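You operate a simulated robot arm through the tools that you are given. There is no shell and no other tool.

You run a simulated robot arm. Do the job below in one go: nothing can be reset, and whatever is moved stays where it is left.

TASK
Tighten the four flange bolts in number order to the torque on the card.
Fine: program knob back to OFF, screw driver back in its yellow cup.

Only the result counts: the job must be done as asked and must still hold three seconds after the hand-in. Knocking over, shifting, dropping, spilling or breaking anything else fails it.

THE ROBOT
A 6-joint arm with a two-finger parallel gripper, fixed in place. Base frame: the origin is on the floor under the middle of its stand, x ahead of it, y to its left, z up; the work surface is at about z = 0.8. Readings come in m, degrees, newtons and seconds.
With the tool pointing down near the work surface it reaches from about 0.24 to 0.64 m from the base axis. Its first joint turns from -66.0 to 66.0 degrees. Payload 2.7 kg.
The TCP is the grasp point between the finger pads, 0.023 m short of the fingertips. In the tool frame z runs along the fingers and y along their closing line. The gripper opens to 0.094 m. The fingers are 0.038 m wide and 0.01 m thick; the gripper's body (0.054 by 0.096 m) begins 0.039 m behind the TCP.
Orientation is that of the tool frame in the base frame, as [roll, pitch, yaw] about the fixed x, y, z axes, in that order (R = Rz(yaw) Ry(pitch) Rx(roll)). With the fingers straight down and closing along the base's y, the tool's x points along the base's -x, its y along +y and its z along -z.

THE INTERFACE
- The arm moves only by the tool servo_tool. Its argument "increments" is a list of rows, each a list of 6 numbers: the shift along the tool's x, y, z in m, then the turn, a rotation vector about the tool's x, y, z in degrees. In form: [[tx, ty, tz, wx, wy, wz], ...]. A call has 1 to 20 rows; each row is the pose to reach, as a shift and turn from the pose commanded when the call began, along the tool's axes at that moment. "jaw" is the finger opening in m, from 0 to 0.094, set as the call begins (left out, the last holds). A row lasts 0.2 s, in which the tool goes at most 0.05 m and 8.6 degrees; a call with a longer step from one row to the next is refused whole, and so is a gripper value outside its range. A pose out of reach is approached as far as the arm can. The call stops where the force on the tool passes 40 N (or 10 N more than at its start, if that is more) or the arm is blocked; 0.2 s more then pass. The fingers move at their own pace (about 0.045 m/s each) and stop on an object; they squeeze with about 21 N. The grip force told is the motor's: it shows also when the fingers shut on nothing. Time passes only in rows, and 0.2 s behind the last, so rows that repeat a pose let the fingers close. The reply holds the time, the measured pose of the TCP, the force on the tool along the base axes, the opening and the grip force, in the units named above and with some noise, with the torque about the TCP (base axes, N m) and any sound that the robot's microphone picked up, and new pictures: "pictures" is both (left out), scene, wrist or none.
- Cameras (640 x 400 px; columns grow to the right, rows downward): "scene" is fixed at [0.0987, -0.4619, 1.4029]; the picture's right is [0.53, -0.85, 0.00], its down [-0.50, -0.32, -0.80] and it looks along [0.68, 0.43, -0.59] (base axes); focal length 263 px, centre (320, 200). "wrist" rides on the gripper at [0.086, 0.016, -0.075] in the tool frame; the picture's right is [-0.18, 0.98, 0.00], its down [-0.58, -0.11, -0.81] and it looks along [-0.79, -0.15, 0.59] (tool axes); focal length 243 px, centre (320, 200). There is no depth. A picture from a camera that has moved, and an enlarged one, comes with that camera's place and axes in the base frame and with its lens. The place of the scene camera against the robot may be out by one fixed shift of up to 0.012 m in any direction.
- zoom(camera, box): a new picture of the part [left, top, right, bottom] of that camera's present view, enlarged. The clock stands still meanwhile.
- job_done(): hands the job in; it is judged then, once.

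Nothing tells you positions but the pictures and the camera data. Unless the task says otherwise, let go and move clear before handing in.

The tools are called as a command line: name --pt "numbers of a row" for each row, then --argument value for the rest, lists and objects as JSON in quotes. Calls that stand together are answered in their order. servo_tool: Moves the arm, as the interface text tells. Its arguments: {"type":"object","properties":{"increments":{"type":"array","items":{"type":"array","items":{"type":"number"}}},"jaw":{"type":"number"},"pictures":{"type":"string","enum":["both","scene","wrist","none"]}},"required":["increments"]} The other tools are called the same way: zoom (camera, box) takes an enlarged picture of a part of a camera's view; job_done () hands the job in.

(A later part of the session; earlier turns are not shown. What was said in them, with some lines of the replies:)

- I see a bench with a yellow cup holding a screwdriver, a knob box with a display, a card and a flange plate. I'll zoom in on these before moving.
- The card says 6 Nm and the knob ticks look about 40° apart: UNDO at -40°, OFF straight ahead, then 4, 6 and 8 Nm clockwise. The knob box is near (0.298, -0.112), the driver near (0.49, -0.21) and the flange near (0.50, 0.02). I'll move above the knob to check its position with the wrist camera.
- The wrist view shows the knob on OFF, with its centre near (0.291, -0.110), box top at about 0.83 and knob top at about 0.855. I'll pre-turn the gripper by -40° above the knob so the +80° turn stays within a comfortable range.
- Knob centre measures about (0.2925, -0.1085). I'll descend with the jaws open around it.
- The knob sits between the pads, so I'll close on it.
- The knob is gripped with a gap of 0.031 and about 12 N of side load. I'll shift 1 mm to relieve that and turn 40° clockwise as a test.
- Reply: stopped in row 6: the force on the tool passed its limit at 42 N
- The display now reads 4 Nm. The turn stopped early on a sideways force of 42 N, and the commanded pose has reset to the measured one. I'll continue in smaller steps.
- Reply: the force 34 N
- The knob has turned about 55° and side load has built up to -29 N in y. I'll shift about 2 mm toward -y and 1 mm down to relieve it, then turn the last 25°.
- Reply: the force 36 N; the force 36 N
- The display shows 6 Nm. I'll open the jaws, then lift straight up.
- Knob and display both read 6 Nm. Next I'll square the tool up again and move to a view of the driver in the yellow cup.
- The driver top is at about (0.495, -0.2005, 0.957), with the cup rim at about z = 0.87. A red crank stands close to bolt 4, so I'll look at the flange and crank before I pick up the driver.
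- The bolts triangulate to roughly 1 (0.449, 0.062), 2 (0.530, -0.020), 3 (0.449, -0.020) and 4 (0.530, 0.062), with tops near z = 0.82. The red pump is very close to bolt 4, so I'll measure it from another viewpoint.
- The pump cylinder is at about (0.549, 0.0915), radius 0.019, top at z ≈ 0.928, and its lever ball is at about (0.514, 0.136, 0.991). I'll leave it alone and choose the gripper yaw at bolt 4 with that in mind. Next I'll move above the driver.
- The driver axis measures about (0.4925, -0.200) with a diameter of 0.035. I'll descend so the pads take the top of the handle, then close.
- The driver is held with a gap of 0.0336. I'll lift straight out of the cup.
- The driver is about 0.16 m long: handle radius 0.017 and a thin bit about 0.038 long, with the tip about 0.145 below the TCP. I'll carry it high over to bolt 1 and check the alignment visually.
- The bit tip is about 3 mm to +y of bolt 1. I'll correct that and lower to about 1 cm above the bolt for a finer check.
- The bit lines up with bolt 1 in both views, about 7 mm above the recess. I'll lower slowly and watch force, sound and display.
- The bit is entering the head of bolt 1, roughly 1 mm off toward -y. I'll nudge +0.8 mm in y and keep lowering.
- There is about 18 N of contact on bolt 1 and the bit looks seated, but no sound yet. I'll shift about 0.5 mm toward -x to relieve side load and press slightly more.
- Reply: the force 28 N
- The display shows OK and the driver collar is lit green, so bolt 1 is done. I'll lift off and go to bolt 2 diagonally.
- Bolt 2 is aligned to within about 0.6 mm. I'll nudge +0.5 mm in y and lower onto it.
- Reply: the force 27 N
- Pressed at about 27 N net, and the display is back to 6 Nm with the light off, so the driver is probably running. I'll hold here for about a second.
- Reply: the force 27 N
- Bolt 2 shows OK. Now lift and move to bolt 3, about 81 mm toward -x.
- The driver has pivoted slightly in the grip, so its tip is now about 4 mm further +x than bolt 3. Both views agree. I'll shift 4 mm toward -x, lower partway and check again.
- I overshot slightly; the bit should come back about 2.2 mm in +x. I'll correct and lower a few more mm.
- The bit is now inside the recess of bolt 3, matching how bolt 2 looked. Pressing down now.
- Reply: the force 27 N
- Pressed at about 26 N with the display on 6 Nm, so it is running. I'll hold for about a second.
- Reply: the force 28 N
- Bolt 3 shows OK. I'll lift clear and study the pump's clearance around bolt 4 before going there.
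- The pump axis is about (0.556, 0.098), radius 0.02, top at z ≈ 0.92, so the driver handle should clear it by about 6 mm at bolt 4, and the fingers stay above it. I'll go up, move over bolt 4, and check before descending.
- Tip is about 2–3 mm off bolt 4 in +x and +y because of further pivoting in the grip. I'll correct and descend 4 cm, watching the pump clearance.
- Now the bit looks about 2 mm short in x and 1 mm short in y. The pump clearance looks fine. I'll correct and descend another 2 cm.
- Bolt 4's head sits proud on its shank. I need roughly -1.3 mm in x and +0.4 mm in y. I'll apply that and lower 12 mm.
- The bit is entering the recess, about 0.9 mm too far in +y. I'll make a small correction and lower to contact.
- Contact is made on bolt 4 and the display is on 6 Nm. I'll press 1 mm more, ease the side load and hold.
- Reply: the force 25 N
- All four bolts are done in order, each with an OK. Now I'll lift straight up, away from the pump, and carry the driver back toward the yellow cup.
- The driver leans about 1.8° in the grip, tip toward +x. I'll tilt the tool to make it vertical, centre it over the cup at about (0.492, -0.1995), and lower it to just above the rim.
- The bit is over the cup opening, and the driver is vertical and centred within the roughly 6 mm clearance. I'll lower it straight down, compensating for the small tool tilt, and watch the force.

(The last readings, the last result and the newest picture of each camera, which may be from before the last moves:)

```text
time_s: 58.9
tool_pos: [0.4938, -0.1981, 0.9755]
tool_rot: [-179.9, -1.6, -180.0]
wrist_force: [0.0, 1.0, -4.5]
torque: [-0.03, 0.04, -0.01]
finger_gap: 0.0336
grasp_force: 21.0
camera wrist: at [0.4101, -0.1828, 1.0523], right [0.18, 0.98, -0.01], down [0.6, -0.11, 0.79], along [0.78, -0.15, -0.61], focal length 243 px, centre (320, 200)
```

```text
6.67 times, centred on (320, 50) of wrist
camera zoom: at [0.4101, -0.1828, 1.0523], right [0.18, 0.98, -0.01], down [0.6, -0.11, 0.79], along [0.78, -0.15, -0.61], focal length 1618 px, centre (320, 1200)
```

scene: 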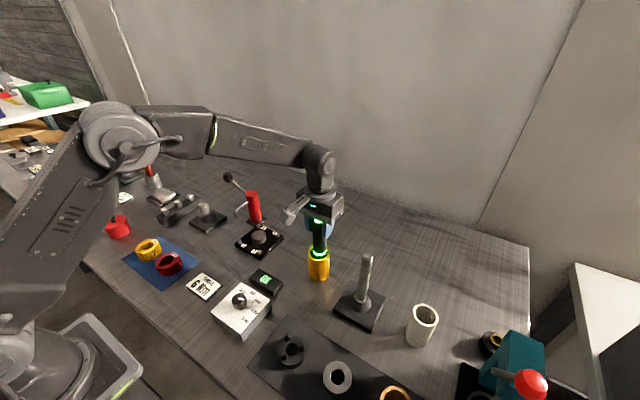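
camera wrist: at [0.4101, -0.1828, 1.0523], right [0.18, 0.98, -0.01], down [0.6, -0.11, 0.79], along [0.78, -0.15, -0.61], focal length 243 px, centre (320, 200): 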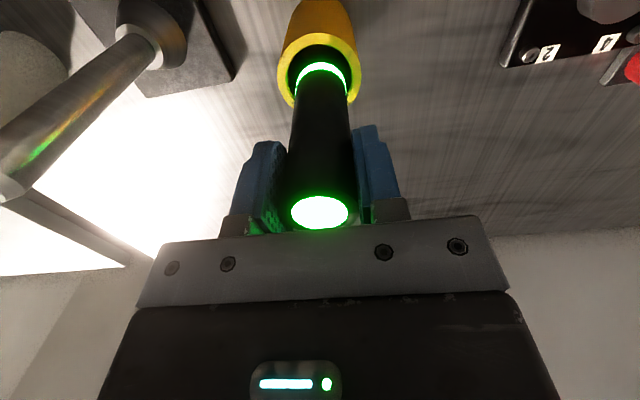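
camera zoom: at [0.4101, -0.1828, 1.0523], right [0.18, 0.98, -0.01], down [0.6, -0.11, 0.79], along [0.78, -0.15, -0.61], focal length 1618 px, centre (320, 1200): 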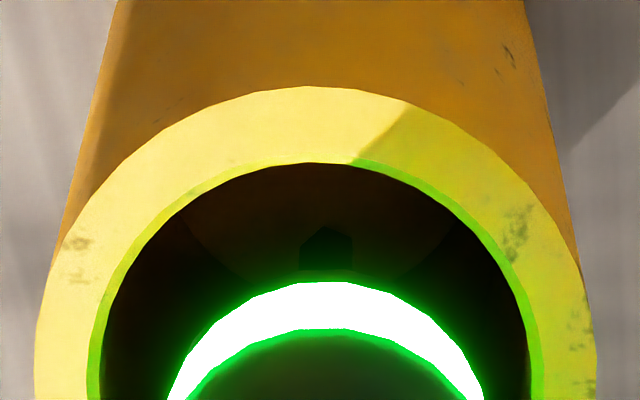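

Inside the cup the driver sits a few mm too far toward +x. I'll shift it 4 mm toward -x and slightly -y to centre it, and look again before lowering further.

servo_tool --pt "0.002 -0.0003 0.0 0 0 0" --pt "0.0038 -0.0006 0.0 0 0 0" --pt "0.0038 -0.0006 0.0 0 0 0"

zoom --camera "scene" --box '[300, 235, 340, 265]'

zoom --camera "wrist" --box '[280, 20, 360, 80]'

```text
time_s: 59.7
tool_pos: [0.4898, -0.2003, 0.9779]
tool_rot: [-179.9, -1.6, -180.0]
wrist_force: [0.2, -0.5, -3.6]
torque: [-0.01, -0.03, 0.01]
finger_gap: 0.0339
grasp_force: 21.1
camera wrist: at [0.4059, -0.1837, 1.0526], right [0.18, 0.98, -0.01], down [0.6, -0.11, 0.79], along [0.78, -0.15, -0.61], focal length 243 px, centre (320, 200)
```

scene: 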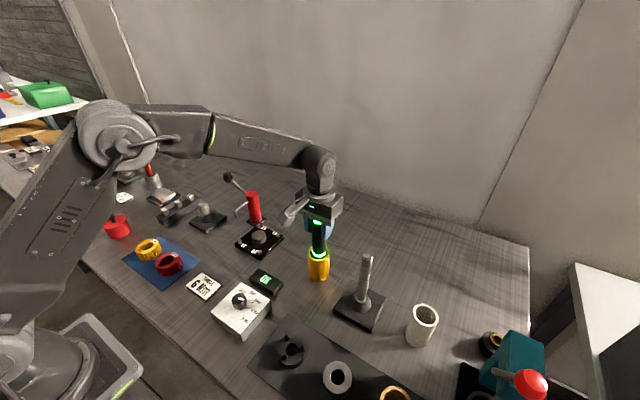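
wrist: 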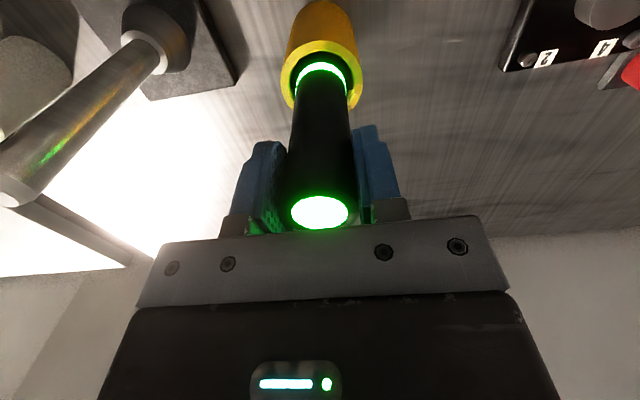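

```text
13.33 times, centred on (320, 250) of scene
camera zoom: at [0.0988, -0.4619, 1.4029], right [0.53, -0.85, 0.0], down [-0.5, -0.32, -0.8], along [0.68, 0.43, -0.59], focal length 3503 px, centre (320, -467)
```

zoom: 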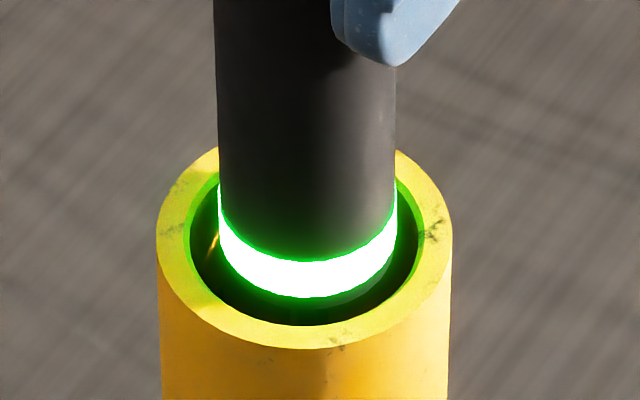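

```text
6.67 times, centred on (320, 50) of wrist
camera zoom: at [0.4059, -0.1837, 1.0526], right [0.18, 0.98, -0.01], down [0.6, -0.11, 0.79], along [0.78, -0.15, -0.61], focal length 1618 px, centre (320, 1200)
```

zoom: 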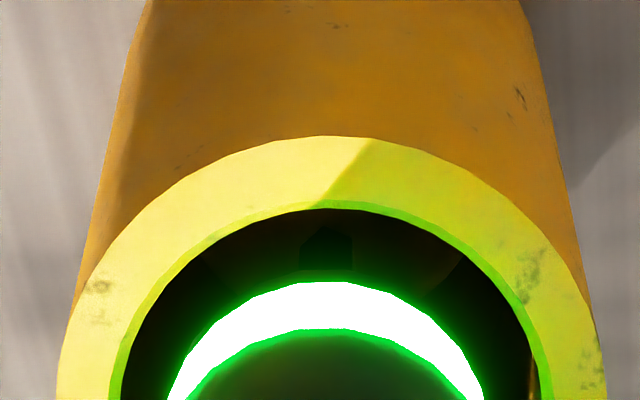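

The driver is now centred in the cup. I'll lower slowly until it touches the cup floor.

servo_tool --pt "-0.0003 0 0.01 0 0 0" --pt "-0.0006 0 0.018 0 0 0" --pt "-0.0007 0 0.022 0 0 0" --pt "-0.0007 0 0.024 0 0 0" --pt "-0.0008 0 0.026 0 0 0" --pictures "none"

```text
time_s: 60.9
tool_pos: [0.4888, -0.2013, 0.9506]
tool_rot: [-179.9, -1.5, -180.0]
wrist_force: [-0.2, -0.5, -4.7]
torque: [0.0, 0.0, -0.01]
finger_gap: 0.0336
grasp_force: 20.7
```

servo_tool --pt "0 0 0.001 0 0 0" --pt "0 0 0.002 0 0 0" --pt "0 0 0.003 0 0 0" --pictures "none"

```text
time_s: 61.7
tool_pos: [0.4887, -0.2015, 0.9473]
tool_rot: [-179.9, -1.5, -180.0]
wrist_force: [0.2, -0.2, -4.1]
torque: [0.03, 0.01, -0.03]
finger_gap: 0.0338
grasp_force: 21.0
```

servo_tool --pt "0 0 0.0007 0 0 0" --pt "0 0 0.0014 0 0 0" --pt "0 0 0.002 0 0 0" --pictures "both"

zoom --camera "scene" --box '[295, 215, 345, 285]'

```text
time_s: 62.5
tool_pos: [0.489, -0.2006, 0.9453]
tool_rot: [-180.0, -1.5, 180.0]
wrist_force: [-2.9, 2.6, 7.8]
torque: [0.52, 0.53, 0.0]
finger_gap: 0.0337
grasp_force: 20.9
camera wrist: at [0.4051, -0.1844, 1.0224], right [0.18, 0.98, -0.01], down [0.6, -0.11, 0.79], along [0.78, -0.15, -0.61], focal length 243 px, centre (320, 200)
```

scene: 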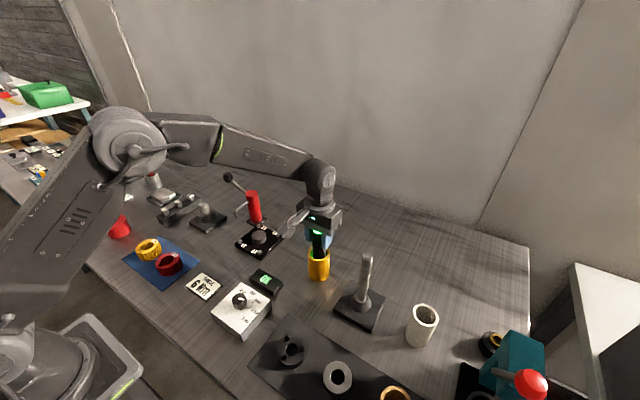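
wrist: 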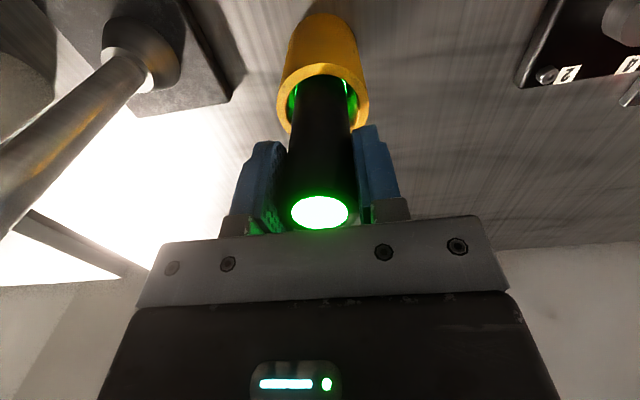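

```text
5.71 times, centred on (320, 250) of scene
camera zoom: at [0.0985, -0.4618, 1.403], right [0.53, -0.85, 0.0], down [-0.5, -0.32, -0.81], along [0.68, 0.43, -0.59], focal length 1501 px, centre (320, -86)
```

zoom: 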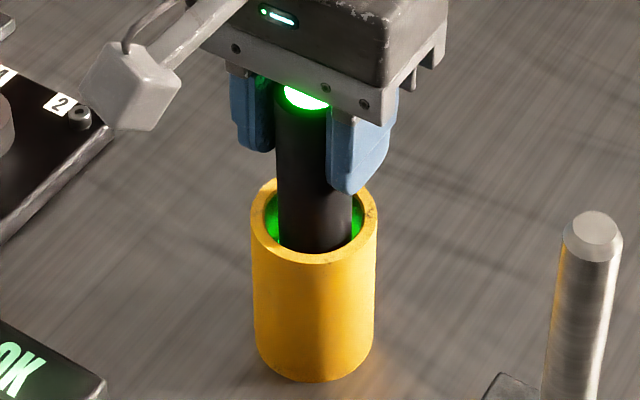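

The driver rests on the cup floor with light contact at the expected height. I'll release it.

servo_tool --pt "0 0 -0.0007 0 0 0" --pt "0 0 -0.0007 0 0 0" --pt "0 0 -0.0007 0 0 0" --pt "0 0 -0.0007 0 0 0" --jaw 0.075

zoom --camera "scene" --box '[295, 215, 345, 285]'

```text
time_s: 63.5
tool_pos: [0.4891, -0.2003, 0.9456]
tool_rot: [-179.9, -1.6, -180.0]
wrist_force: [0.5, -0.7, 0.2]
torque: [-0.02, -0.01, 0.03]
finger_gap: 0.0749
grasp_force: 0.0
camera wrist: at [0.4052, -0.1844, 1.0221], right [0.18, 0.98, -0.01], down [0.6, -0.11, 0.79], along [0.78, -0.15, -0.61], focal length 243 px, centre (320, 200)
```

scene: 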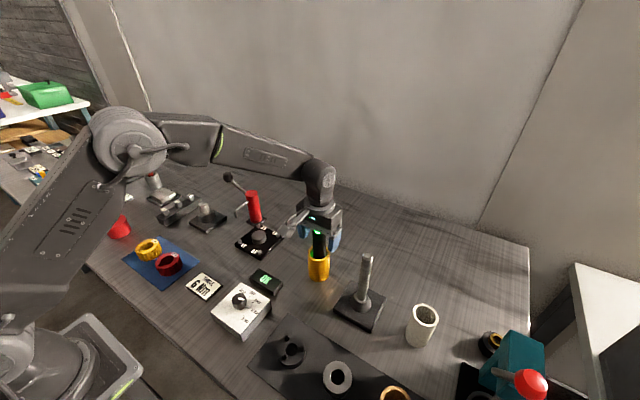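
wrist: 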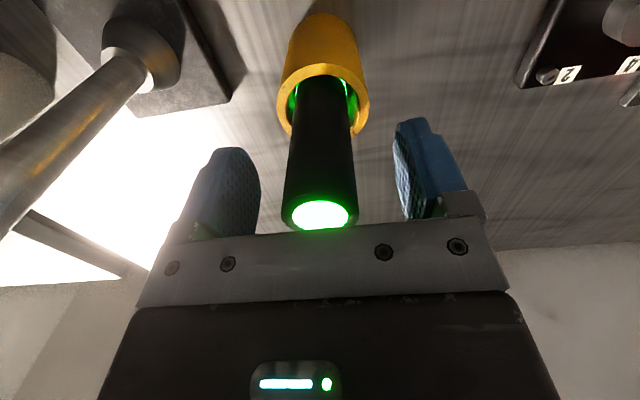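

```text
5.71 times, centred on (320, 250) of scene
camera zoom: at [0.0987, -0.4619, 1.4029], right [0.53, -0.85, 0.0], down [-0.5, -0.32, -0.8], along [0.68, 0.43, -0.59], focal length 1501 px, centre (320, -86)
```

zoom: 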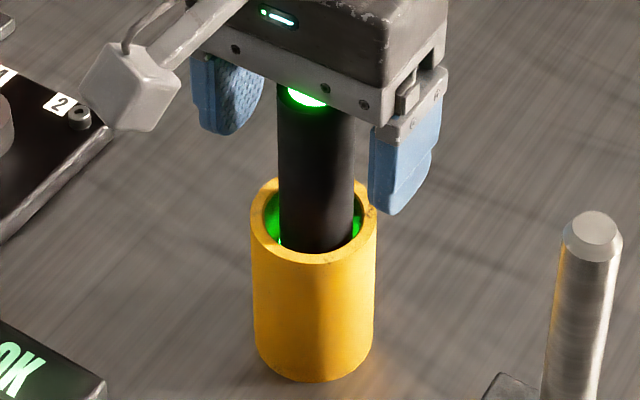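

The driver stands in the cup. I'll back straight up and remove the tool tilt.

servo_tool --pt "0.0003 0 -0.01 0 0 0" --pt "0.0009 0 -0.03 0 0 0" --pt "0.0018 0 -0.06 0 0 0" --pt "0.003 0 -0.1 0 0 0" --pt "0.0042 0 -0.14 0 -1.7 0" --pt "0.0042 0 -0.15 0 -1.7 0"

zoom --camera "scene" --box '[215, 165, 345, 300]'

zoom --camera "scene" --box '[230, 215, 290, 260]'

```text
time_s: 64.9
tool_pos: [0.4877, -0.2002, 1.097]
tool_rot: [-179.9, 0.0, -180.0]
wrist_force: [-0.6, -0.5, 0.0]
torque: [0.01, 0.0, 0.0]
finger_gap: 0.0749
grasp_force: 0.1
camera wrist: at [0.4021, -0.1833, 1.1711], right [0.18, 0.98, 0.0], down [0.58, -0.11, 0.81], along [0.79, -0.15, -0.59], focal length 243 px, centre (320, 200)
```

scene: 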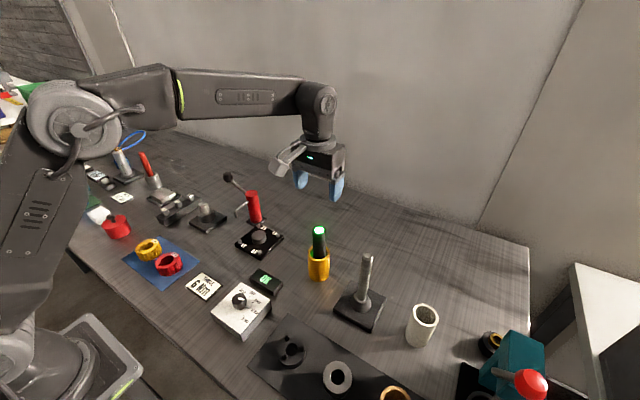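
wrist: 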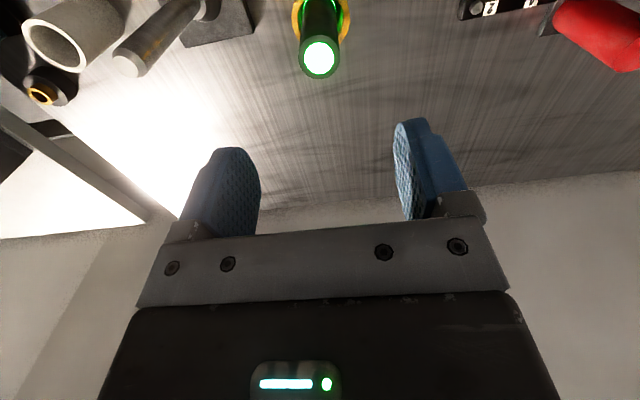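

```text
2.96 times, centred on (280, 232) of scene
camera zoom: at [0.0987, -0.4619, 1.4029], right [0.53, -0.85, 0.0], down [-0.5, -0.32, -0.8], along [0.68, 0.43, -0.59], focal length 778 px, centre (438, 104)
```

zoom: 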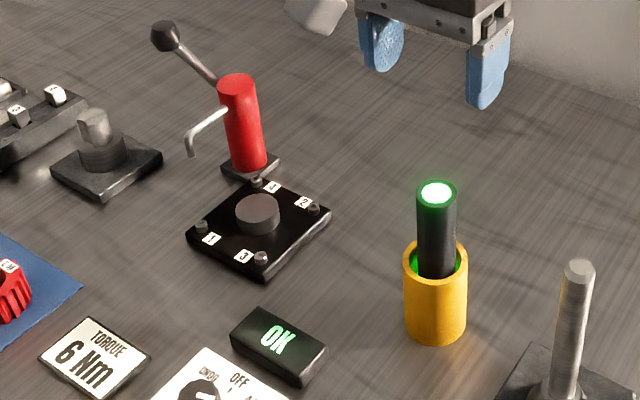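

```text
8.89 times, centred on (260, 238) of scene
camera zoom: at [0.0987, -0.4619, 1.4029], right [0.53, -0.85, 0.0], down [-0.5, -0.32, -0.8], along [0.68, 0.43, -0.59], focal length 2336 px, centre (853, -133)
```

zoom: 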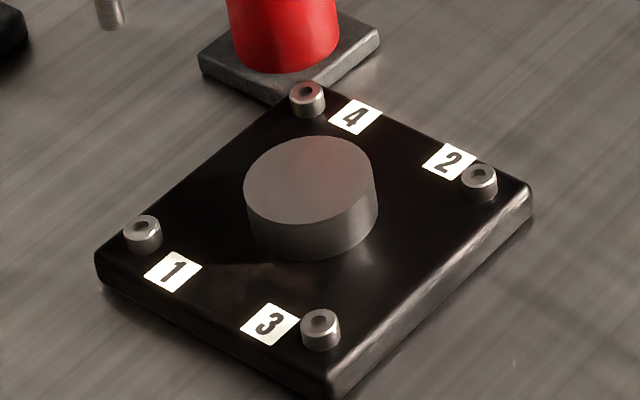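

Everything on the flange and cup looks right. Next I'll move to the knob, with the gripper yawed back to where I released it, to turn it from 6 Nm to OFF.

servo_tool --pt "0.02 0.01 0 0 0 0" --pt "0.05 0.023 0 0 0 5" --pt "0.08 0.037 0 0 0 10" --pt "0.11 0.051 0.0 0 0 16" --pt "0.14 0.065 0.01 0 0 22" --pt "0.17 0.079 0.03 0 0 28" --pt "0.19 0.088 0.05 0 0 34" --pt "0.1947 0.0902 0.067 0 0 40" --pt "0.1947 0.0902 0.097 0 0 40" --pt "0.1947 0.0902 0.147 0 0 40" --pt "0.1947 0.0902 0.147 0 0 40" --jaw 0.07

zoom --camera "wrist" --box '[240, 20, 400, 140]'

```text
time_s: 67.3
tool_pos: [0.2918, -0.1102, 0.9477]
tool_rot: [180.0, 0.2, 140.0]
wrist_force: [0.2, 0.4, 0.3]
torque: [0.01, 0.0, 0.01]
finger_gap: 0.0701
grasp_force: 0.2
camera wrist: at [0.2373, -0.0413, 1.0221], right [0.77, 0.63, 0.0], down [0.37, -0.46, 0.81], along [0.51, -0.62, -0.59], focal length 243 px, centre (320, 200)
```

scene: 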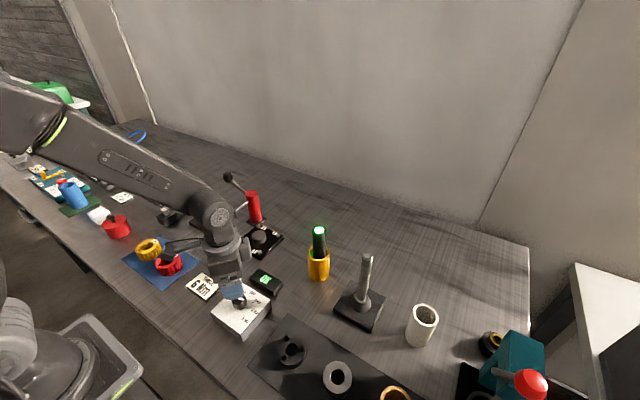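
wrist: 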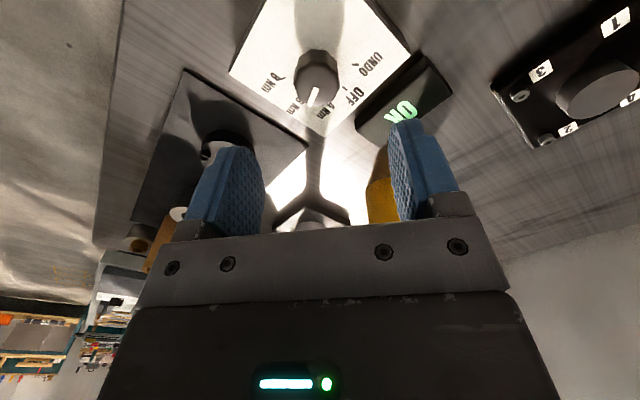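

```text
3.33 times, centred on (320, 80) of wrist
camera zoom: at [0.2373, -0.0413, 1.0221], right [0.77, 0.63, 0.0], down [0.37, -0.46, 0.81], along [0.51, -0.62, -0.59], focal length 809 px, centre (320, 600)
```

zoom: 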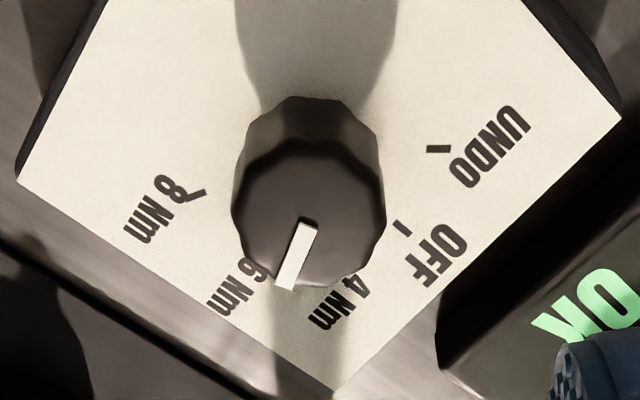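

The knob centre is right under the TCP at (0.292, -0.1107). I'll descend around it and then close.

servo_tool --pt "0 0 0.025 0 0 0" --pt "0 0 0.05 0 0 0" --pt "0 0 0.07 0 0 0" --pt "0 0 0.082 0 0 0" --pt "0 0 0.0875 0 0 0" --pt "0 0 0.0875 0 0 0"

```text
time_s: 68.7
tool_pos: [0.2934, -0.1114, 0.8596]
tool_rot: [-180.0, 0.3, 140.0]
wrist_force: [0.2, -0.8, 0.1]
torque: [-0.01, -0.01, 0.02]
finger_gap: 0.0699
grasp_force: 0.1
camera wrist: at [0.2389, -0.0424, 0.934], right [0.77, 0.63, 0.0], down [0.37, -0.46, 0.81], along [0.51, -0.62, -0.59], focal length 243 px, centre (320, 200)
```

scene: 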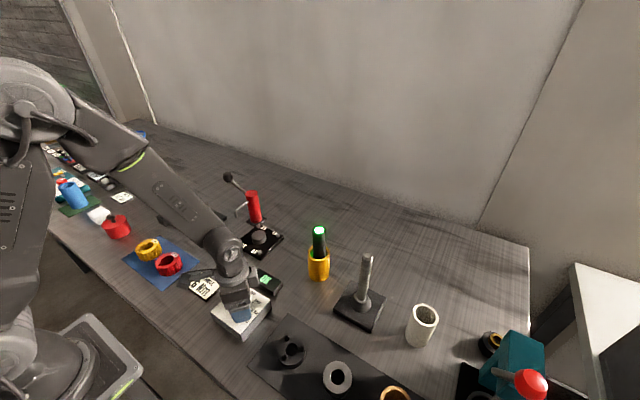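
wrist: 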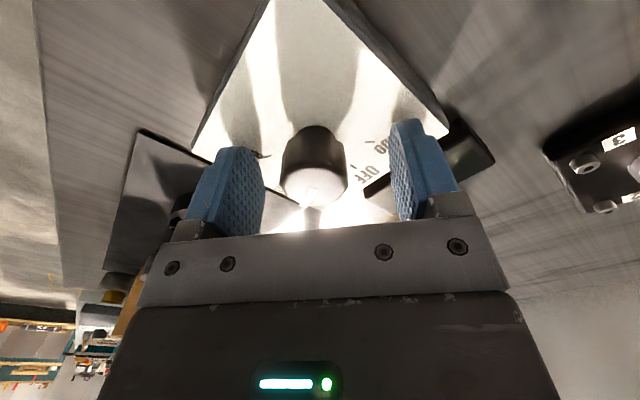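

zoom --camera "wrist" --box '[220, 90, 420, 240]'

```text
2.67 times, centred on (320, 165) of wrist
camera zoom: at [0.2389, -0.0424, 0.934], right [0.77, 0.63, 0.0], down [0.37, -0.46, 0.81], along [0.51, -0.62, -0.59], focal length 647 px, centre (320, 293)
```

zoom: 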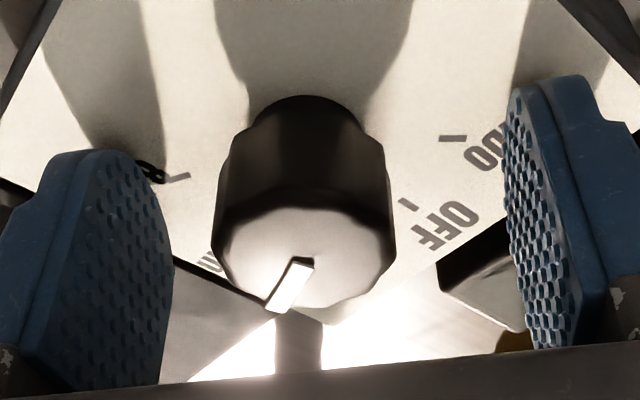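

The knob is about 2–3 mm toward the -y finger, so I'll shift the tool that way before closing.

servo_tool --pt "0 -0.0012 0 0 0 0" --pt "0 -0.0024 0 0 0 0" --pt "0 -0.0024 0 0 0 0" --pictures "wrist"

zoom --camera "wrist" --box '[220, 90, 420, 240]'

```text
time_s: 69.5
tool_pos: [0.2934, -0.1124, 0.8605]
tool_rot: [-179.9, 0.2, 140.0]
wrist_force: [0.9, 0.0, -0.3]
torque: [0.0, 0.0, 0.01]
finger_gap: 0.0701
grasp_force: 0.0
camera wrist: at [0.2374, -0.044, 0.9341], right [0.77, 0.63, 0.0], down [0.37, -0.46, 0.81], along [0.51, -0.62, -0.59], focal length 243 px, centre (320, 200)
```

wrist: 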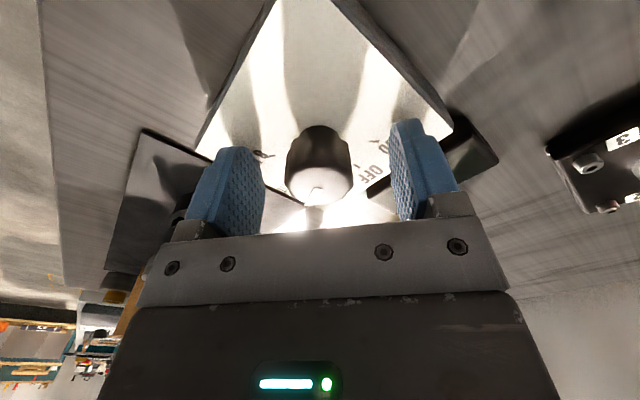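

```text
2.67 times, centred on (320, 165) of wrist
camera zoom: at [0.2374, -0.044, 0.9341], right [0.77, 0.63, 0.0], down [0.37, -0.46, 0.81], along [0.51, -0.62, -0.59], focal length 647 px, centre (320, 293)
```

zoom: 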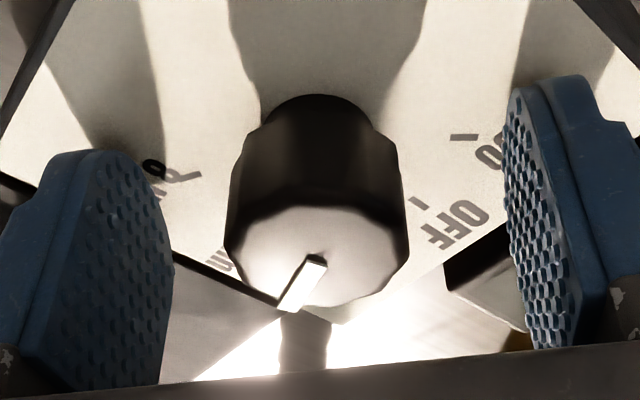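

The knob is centred between the pads. Closing on it now.

servo_tool --pt "0 0 0.001 0 0 0" --pt "0 0 0.001 0 0 0" --pt "0 0 0.001 0 0 0" --pt "0 0 0.001 0 0 0" --jaw 0.02 --pictures "none"

```text
time_s: 70.5
tool_pos: [0.2935, -0.1132, 0.8593]
tool_rot: [179.9, 0.2, 140.0]
wrist_force: [-1.0, -1.2, 1.6]
torque: [-0.2, -0.1, 0.0]
finger_gap: 0.0304
grasp_force: 45.6
```

It's well centred, with only about 1.5 N residual. I'll turn counter-clockwise in small steps.

servo_tool --pt "0 0 0 0 0 -4" --pt "0 0 0 0 0 -8" --pt "0 0 0 0 0 -12" --pt "0 0 0 0 0 -16" --pt "0 0 0 0 0 -20" --pictures "none"

```text
time_s: 71.7
tool_pos: [0.2947, -0.1109, 0.8599]
tool_rot: [-180.0, 0.2, 160.1]
wrist_force: [11.4, 30.0, 12.3]
torque: [0.93, 1.07, -0.13]
finger_gap: 0.0301
grasp_force: 45.3
```

servo_tool --pt "0 0.0009 -0.0002 0 0 0" --pt "0 0.0017 -0.0003 0 0 0" --pt "0 0.0017 -0.0003 0 0 0" --pictures "none"

```text
time_s: 72.5
tool_pos: [0.2943, -0.111, 0.8597]
tool_rot: [-179.8, 0.3, 160.0]
wrist_force: [15.0, 7.9, -27.0]
torque: [-0.05, -0.61, -0.06]
finger_gap: 0.03
grasp_force: 44.7
```

servo_tool --pt "-0.0005 0.0005 0.0004 0 0 0" --pt "-0.0005 0.0005 0.0004 0 0 -4" --pt "-0.0005 0.0005 0.0004 0 0 -8" --pt "-0.0005 0.0005 0.0004 0 0 -12" --pt "-0.0005 0.0005 0.0004 0 0 -16" --pictures "scene"

zoom --camera "scene" --box '[190, 250, 310, 340]'

```text
time_s: 73.7
tool_pos: [0.2947, -0.1108, 0.8593]
tool_rot: [-179.9, 0.1, 176.1]
wrist_force: [3.8, 12.0, 4.1]
torque: [0.94, 0.05, -0.01]
finger_gap: 0.0305
grasp_force: 45.4
```

scene: 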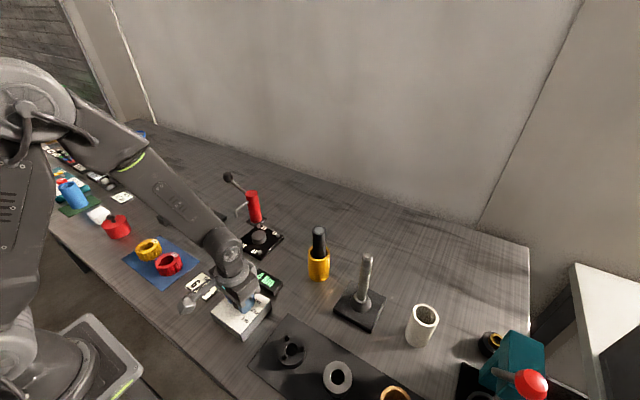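

```text
4.44 times, centred on (250, 295) of scene
camera zoom: at [0.0988, -0.4616, 1.403], right [0.53, -0.85, 0.0], down [-0.5, -0.32, -0.8], along [0.68, 0.43, -0.59], focal length 1168 px, centre (631, -222)
```

zoom: 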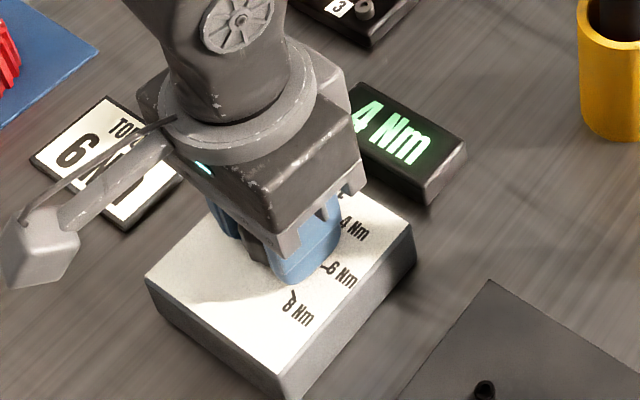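

The display reads 4 Nm, so the turn is going as planned. Continuing toward OFF with a small y correction.

servo_tool --pt "0 0.0007 0 0 0 -2" --pt "0 0.0007 0 0 0 -6" --pt "0 0.0007 0 0 0 -10" --pt "0 0.0007 0 0 0 -14" --pt "0 0.0007 0 0 0 -18" --pictures "none"

```text
time_s: 74.9
tool_pos: [0.2933, -0.1092, 0.86]
tool_rot: [-180.0, 0.1, -165.9]
wrist_force: [-3.3, 20.6, 15.9]
torque: [0.9, 0.03, -0.07]
finger_gap: 0.0304
grasp_force: 44.6
```

servo_tool --pt "-0.0002 0.001 -0.0003 0 0 0" --pt "-0.0002 0.001 -0.0003 0 0 -4" --pt "-0.0002 0.001 -0.0003 0 0 -8" --pt "-0.0002 0.001 -0.0003 0 0 -12" --pt "-0.0002 0.001 -0.0003 0 0 -16" --pictures "none"

```text
time_s: 76.1
tool_pos: [0.2933, -0.1075, 0.8594]
tool_rot: [-179.9, 0.0, -150.0]
wrist_force: [-6.8, 24.1, 4.3]
torque: [1.01, -1.03, -0.05]
finger_gap: 0.0304
grasp_force: 44.5
```

servo_tool --pt "-0.0002 0.001 0 0 0 0" --pt "-0.0002 0.001 0 0 0 -4" --pt "-0.0002 0.001 0 0 0 -8" --pt "-0.0002 0.001 0 0 0 -10" --pt "-0.0002 0.001 0 0 0 -10"

zoom --camera "scene" --box '[190, 250, 310, 340]'

zoom --camera "wrist" --box '[220, 90, 420, 240]'

```text
time_s: 77.3
tool_pos: [0.294, -0.1079, 0.859]
tool_rot: [-179.9, -0.1, -140.0]
wrist_force: [-10.9, 21.8, 8.1]
torque: [0.9, 0.13, -0.07]
finger_gap: 0.0303
grasp_force: 44.9
camera wrist: at [0.2171, -0.1503, 0.9336], right [-0.49, 0.87, 0.0], down [0.51, 0.29, 0.81], along [0.7, 0.4, -0.59], focal length 243 px, centre (320, 200)
```

scene: 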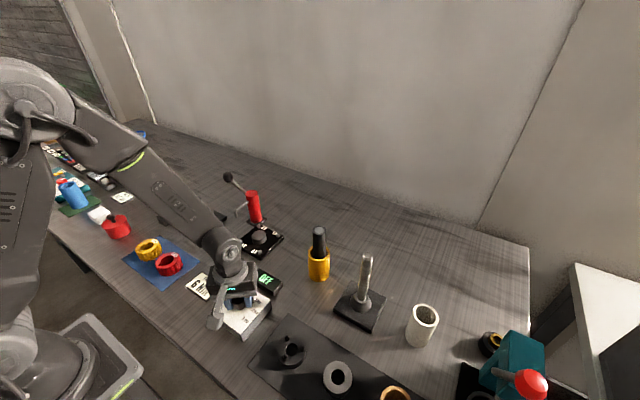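
wrist: 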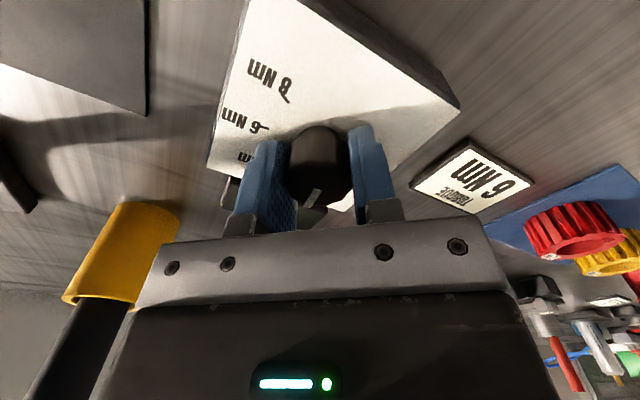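

```text
4.44 times, centred on (250, 295) of scene
camera zoom: at [0.0984, -0.4614, 1.4031], right [0.53, -0.85, 0.0], down [-0.5, -0.32, -0.8], along [0.68, 0.43, -0.59], focal length 1168 px, centre (631, -222)
```

zoom: 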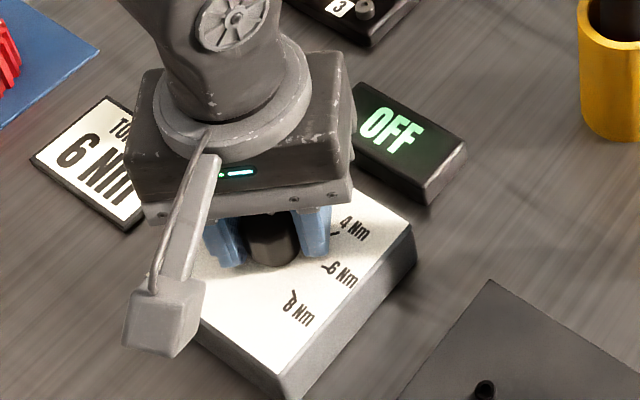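

```text
2.67 times, centred on (320, 165) of wrist
camera zoom: at [0.2171, -0.1503, 0.9336], right [-0.49, 0.87, 0.0], down [0.51, 0.29, 0.81], along [0.7, 0.4, -0.59], focal length 647 px, centre (320, 293)
```

zoom: 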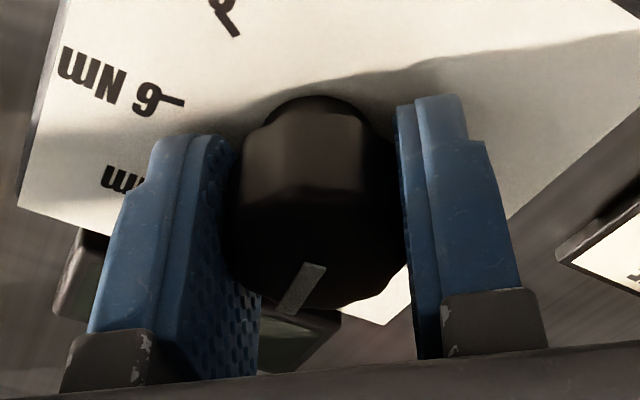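

The display reads OFF. I'll relieve the side load and then open the jaws.

servo_tool --pt "0 0.0006 0 0 0 0" --pt "0 0.0012 0 0 0 0" --pt "0 0.0012 0 0 0 0" --pictures "none"

servo_tool --pt "0 0 0 0 0 0" --pt "0 0 0 0 0 0" --pt "0 0 0 0 0 0" --pt "0 0 0 0 0 0" --jaw 0.07 --pictures "scene"

zoom --camera "scene" --box '[190, 250, 310, 340]'

```text
time_s: 78.1
tool_pos: [0.2937, -0.1071, 0.8598]
tool_rot: [-179.8, 0.1, -140.0]
wrist_force: [-0.3, 7.8, 0.7]
torque: [-0.22, 1.57, 0.01]
finger_gap: 0.0304
grasp_force: 45.0
```

```text
time_s: 79.1
tool_pos: [0.2935, -0.1072, 0.8598]
tool_rot: [-179.8, -0.1, -140.0]
wrist_force: [-0.1, -0.2, 0.1]
torque: [-0.03, -0.02, 0.0]
finger_gap: 0.07
grasp_force: 0.2
```

scene: 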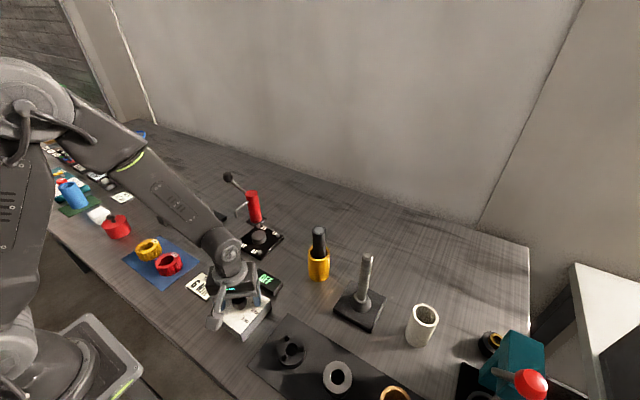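

```text
4.44 times, centred on (250, 295) of scene
camera zoom: at [0.0987, -0.4619, 1.4029], right [0.53, -0.85, 0.0], down [-0.5, -0.32, -0.8], along [0.68, 0.43, -0.59], focal length 1168 px, centre (631, -222)
```

zoom: 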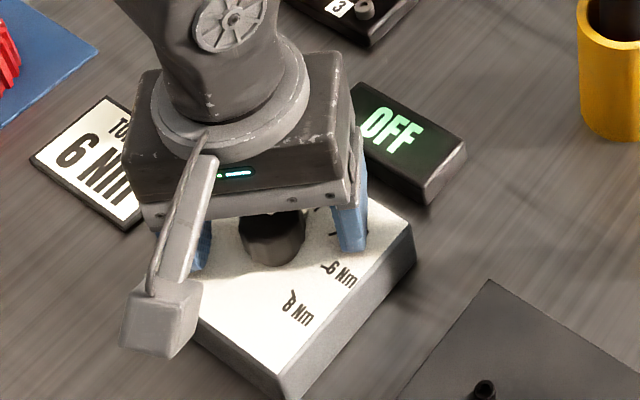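

Released, and the display still shows OFF. I'll lift straight up and clear, then check everything.

servo_tool --pt "0 0 -0.02 0 0 0" --pt "0 0 -0.05 0 0 0" --pt "0 0 -0.09 0 0 0" --pt "0 0 -0.13 0 0 4" --pt "0 0 -0.17 0 0 12" --pt "0 0 -0.21 0 0 20" --pt "0 0 -0.25 0 0 28" --pt "0 0 -0.29 0 0 36" --pt "0 0 -0.31 0 0 40" --pt "0 0 -0.31 0 0 40"

zoom --camera "scene" --box '[180, 250, 300, 340]'

zoom --camera "scene" --box '[215, 165, 345, 290]'

zoom --camera "wrist" --box '[200, 0, 440, 150]'

```text
time_s: 81.3
tool_pos: [0.2911, -0.1075, 1.1716]
tool_rot: [-180.0, 0.0, 179.9]
wrist_force: [-0.7, 0.5, 0.1]
torque: [-0.02, 0.0, -0.02]
finger_gap: 0.07
grasp_force: 0.1
camera wrist: at [0.2056, -0.0909, 1.2445], right [0.19, 0.98, 0.0], down [0.58, -0.11, 0.81], along [0.79, -0.15, -0.59], focal length 243 px, centre (320, 200)
```

scene: 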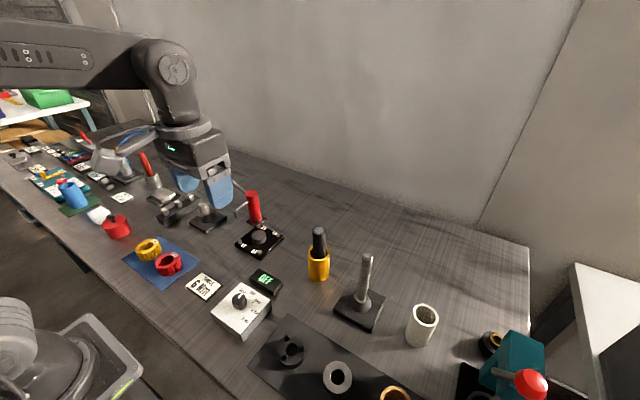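
wrist: 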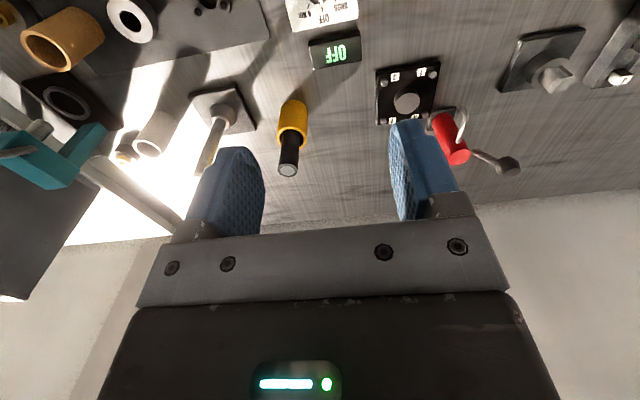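

```text
4.44 times, centred on (240, 295) of scene
camera zoom: at [0.0987, -0.4619, 1.4029], right [0.53, -0.85, 0.0], down [-0.5, -0.32, -0.8], along [0.68, 0.43, -0.59], focal length 1168 px, centre (676, -222)
```

zoom: 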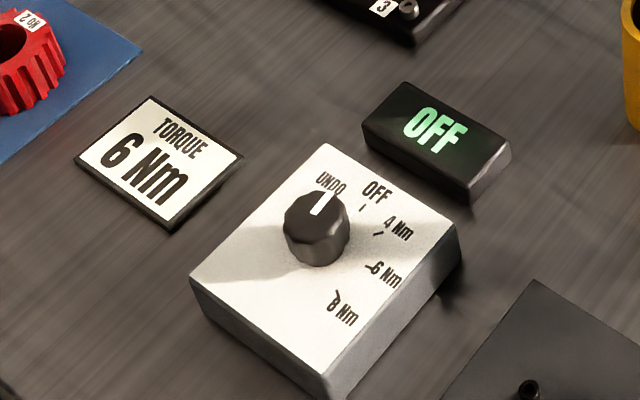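

```text
3.20 times, centred on (280, 228) of scene
camera zoom: at [0.0987, -0.4619, 1.4029], right [0.53, -0.85, 0.0], down [-0.5, -0.32, -0.8], along [0.68, 0.43, -0.59], focal length 841 px, centre (448, 112)
```

zoom: 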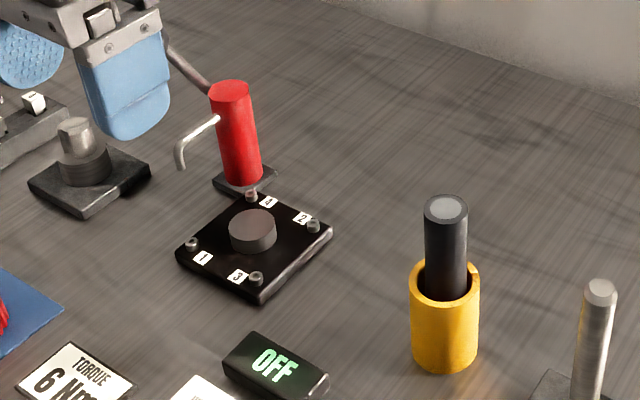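

```text
2.67 times, centred on (320, 75) of wrist
camera zoom: at [0.2056, -0.0909, 1.2445], right [0.19, 0.98, 0.0], down [0.58, -0.11, 0.81], along [0.79, -0.15, -0.59], focal length 647 px, centre (320, 533)
```

zoom: 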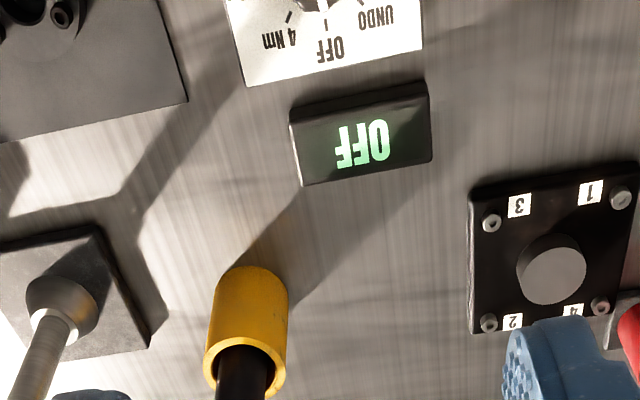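

All four bolts were tightened in order and each showed OK at 6 Nm. The driver is standing in its yellow cup, and the knob and display both read OFF. The arm is clear, so I'm handing in.

job_done

```text
The job is handed in.
```

All four flange bolts are tightened in number order (1 to 4) at the card's 6 Nm. The display showed OK after each bolt.

The screwdriver is standing back in its yellow cup. The program knob is back on OFF, and the display read OFF when I handed in. I saw nothing knocked over or shifted in the last pictures, and the arm was clear of everything. The result of the check hasn't come back to me yet.
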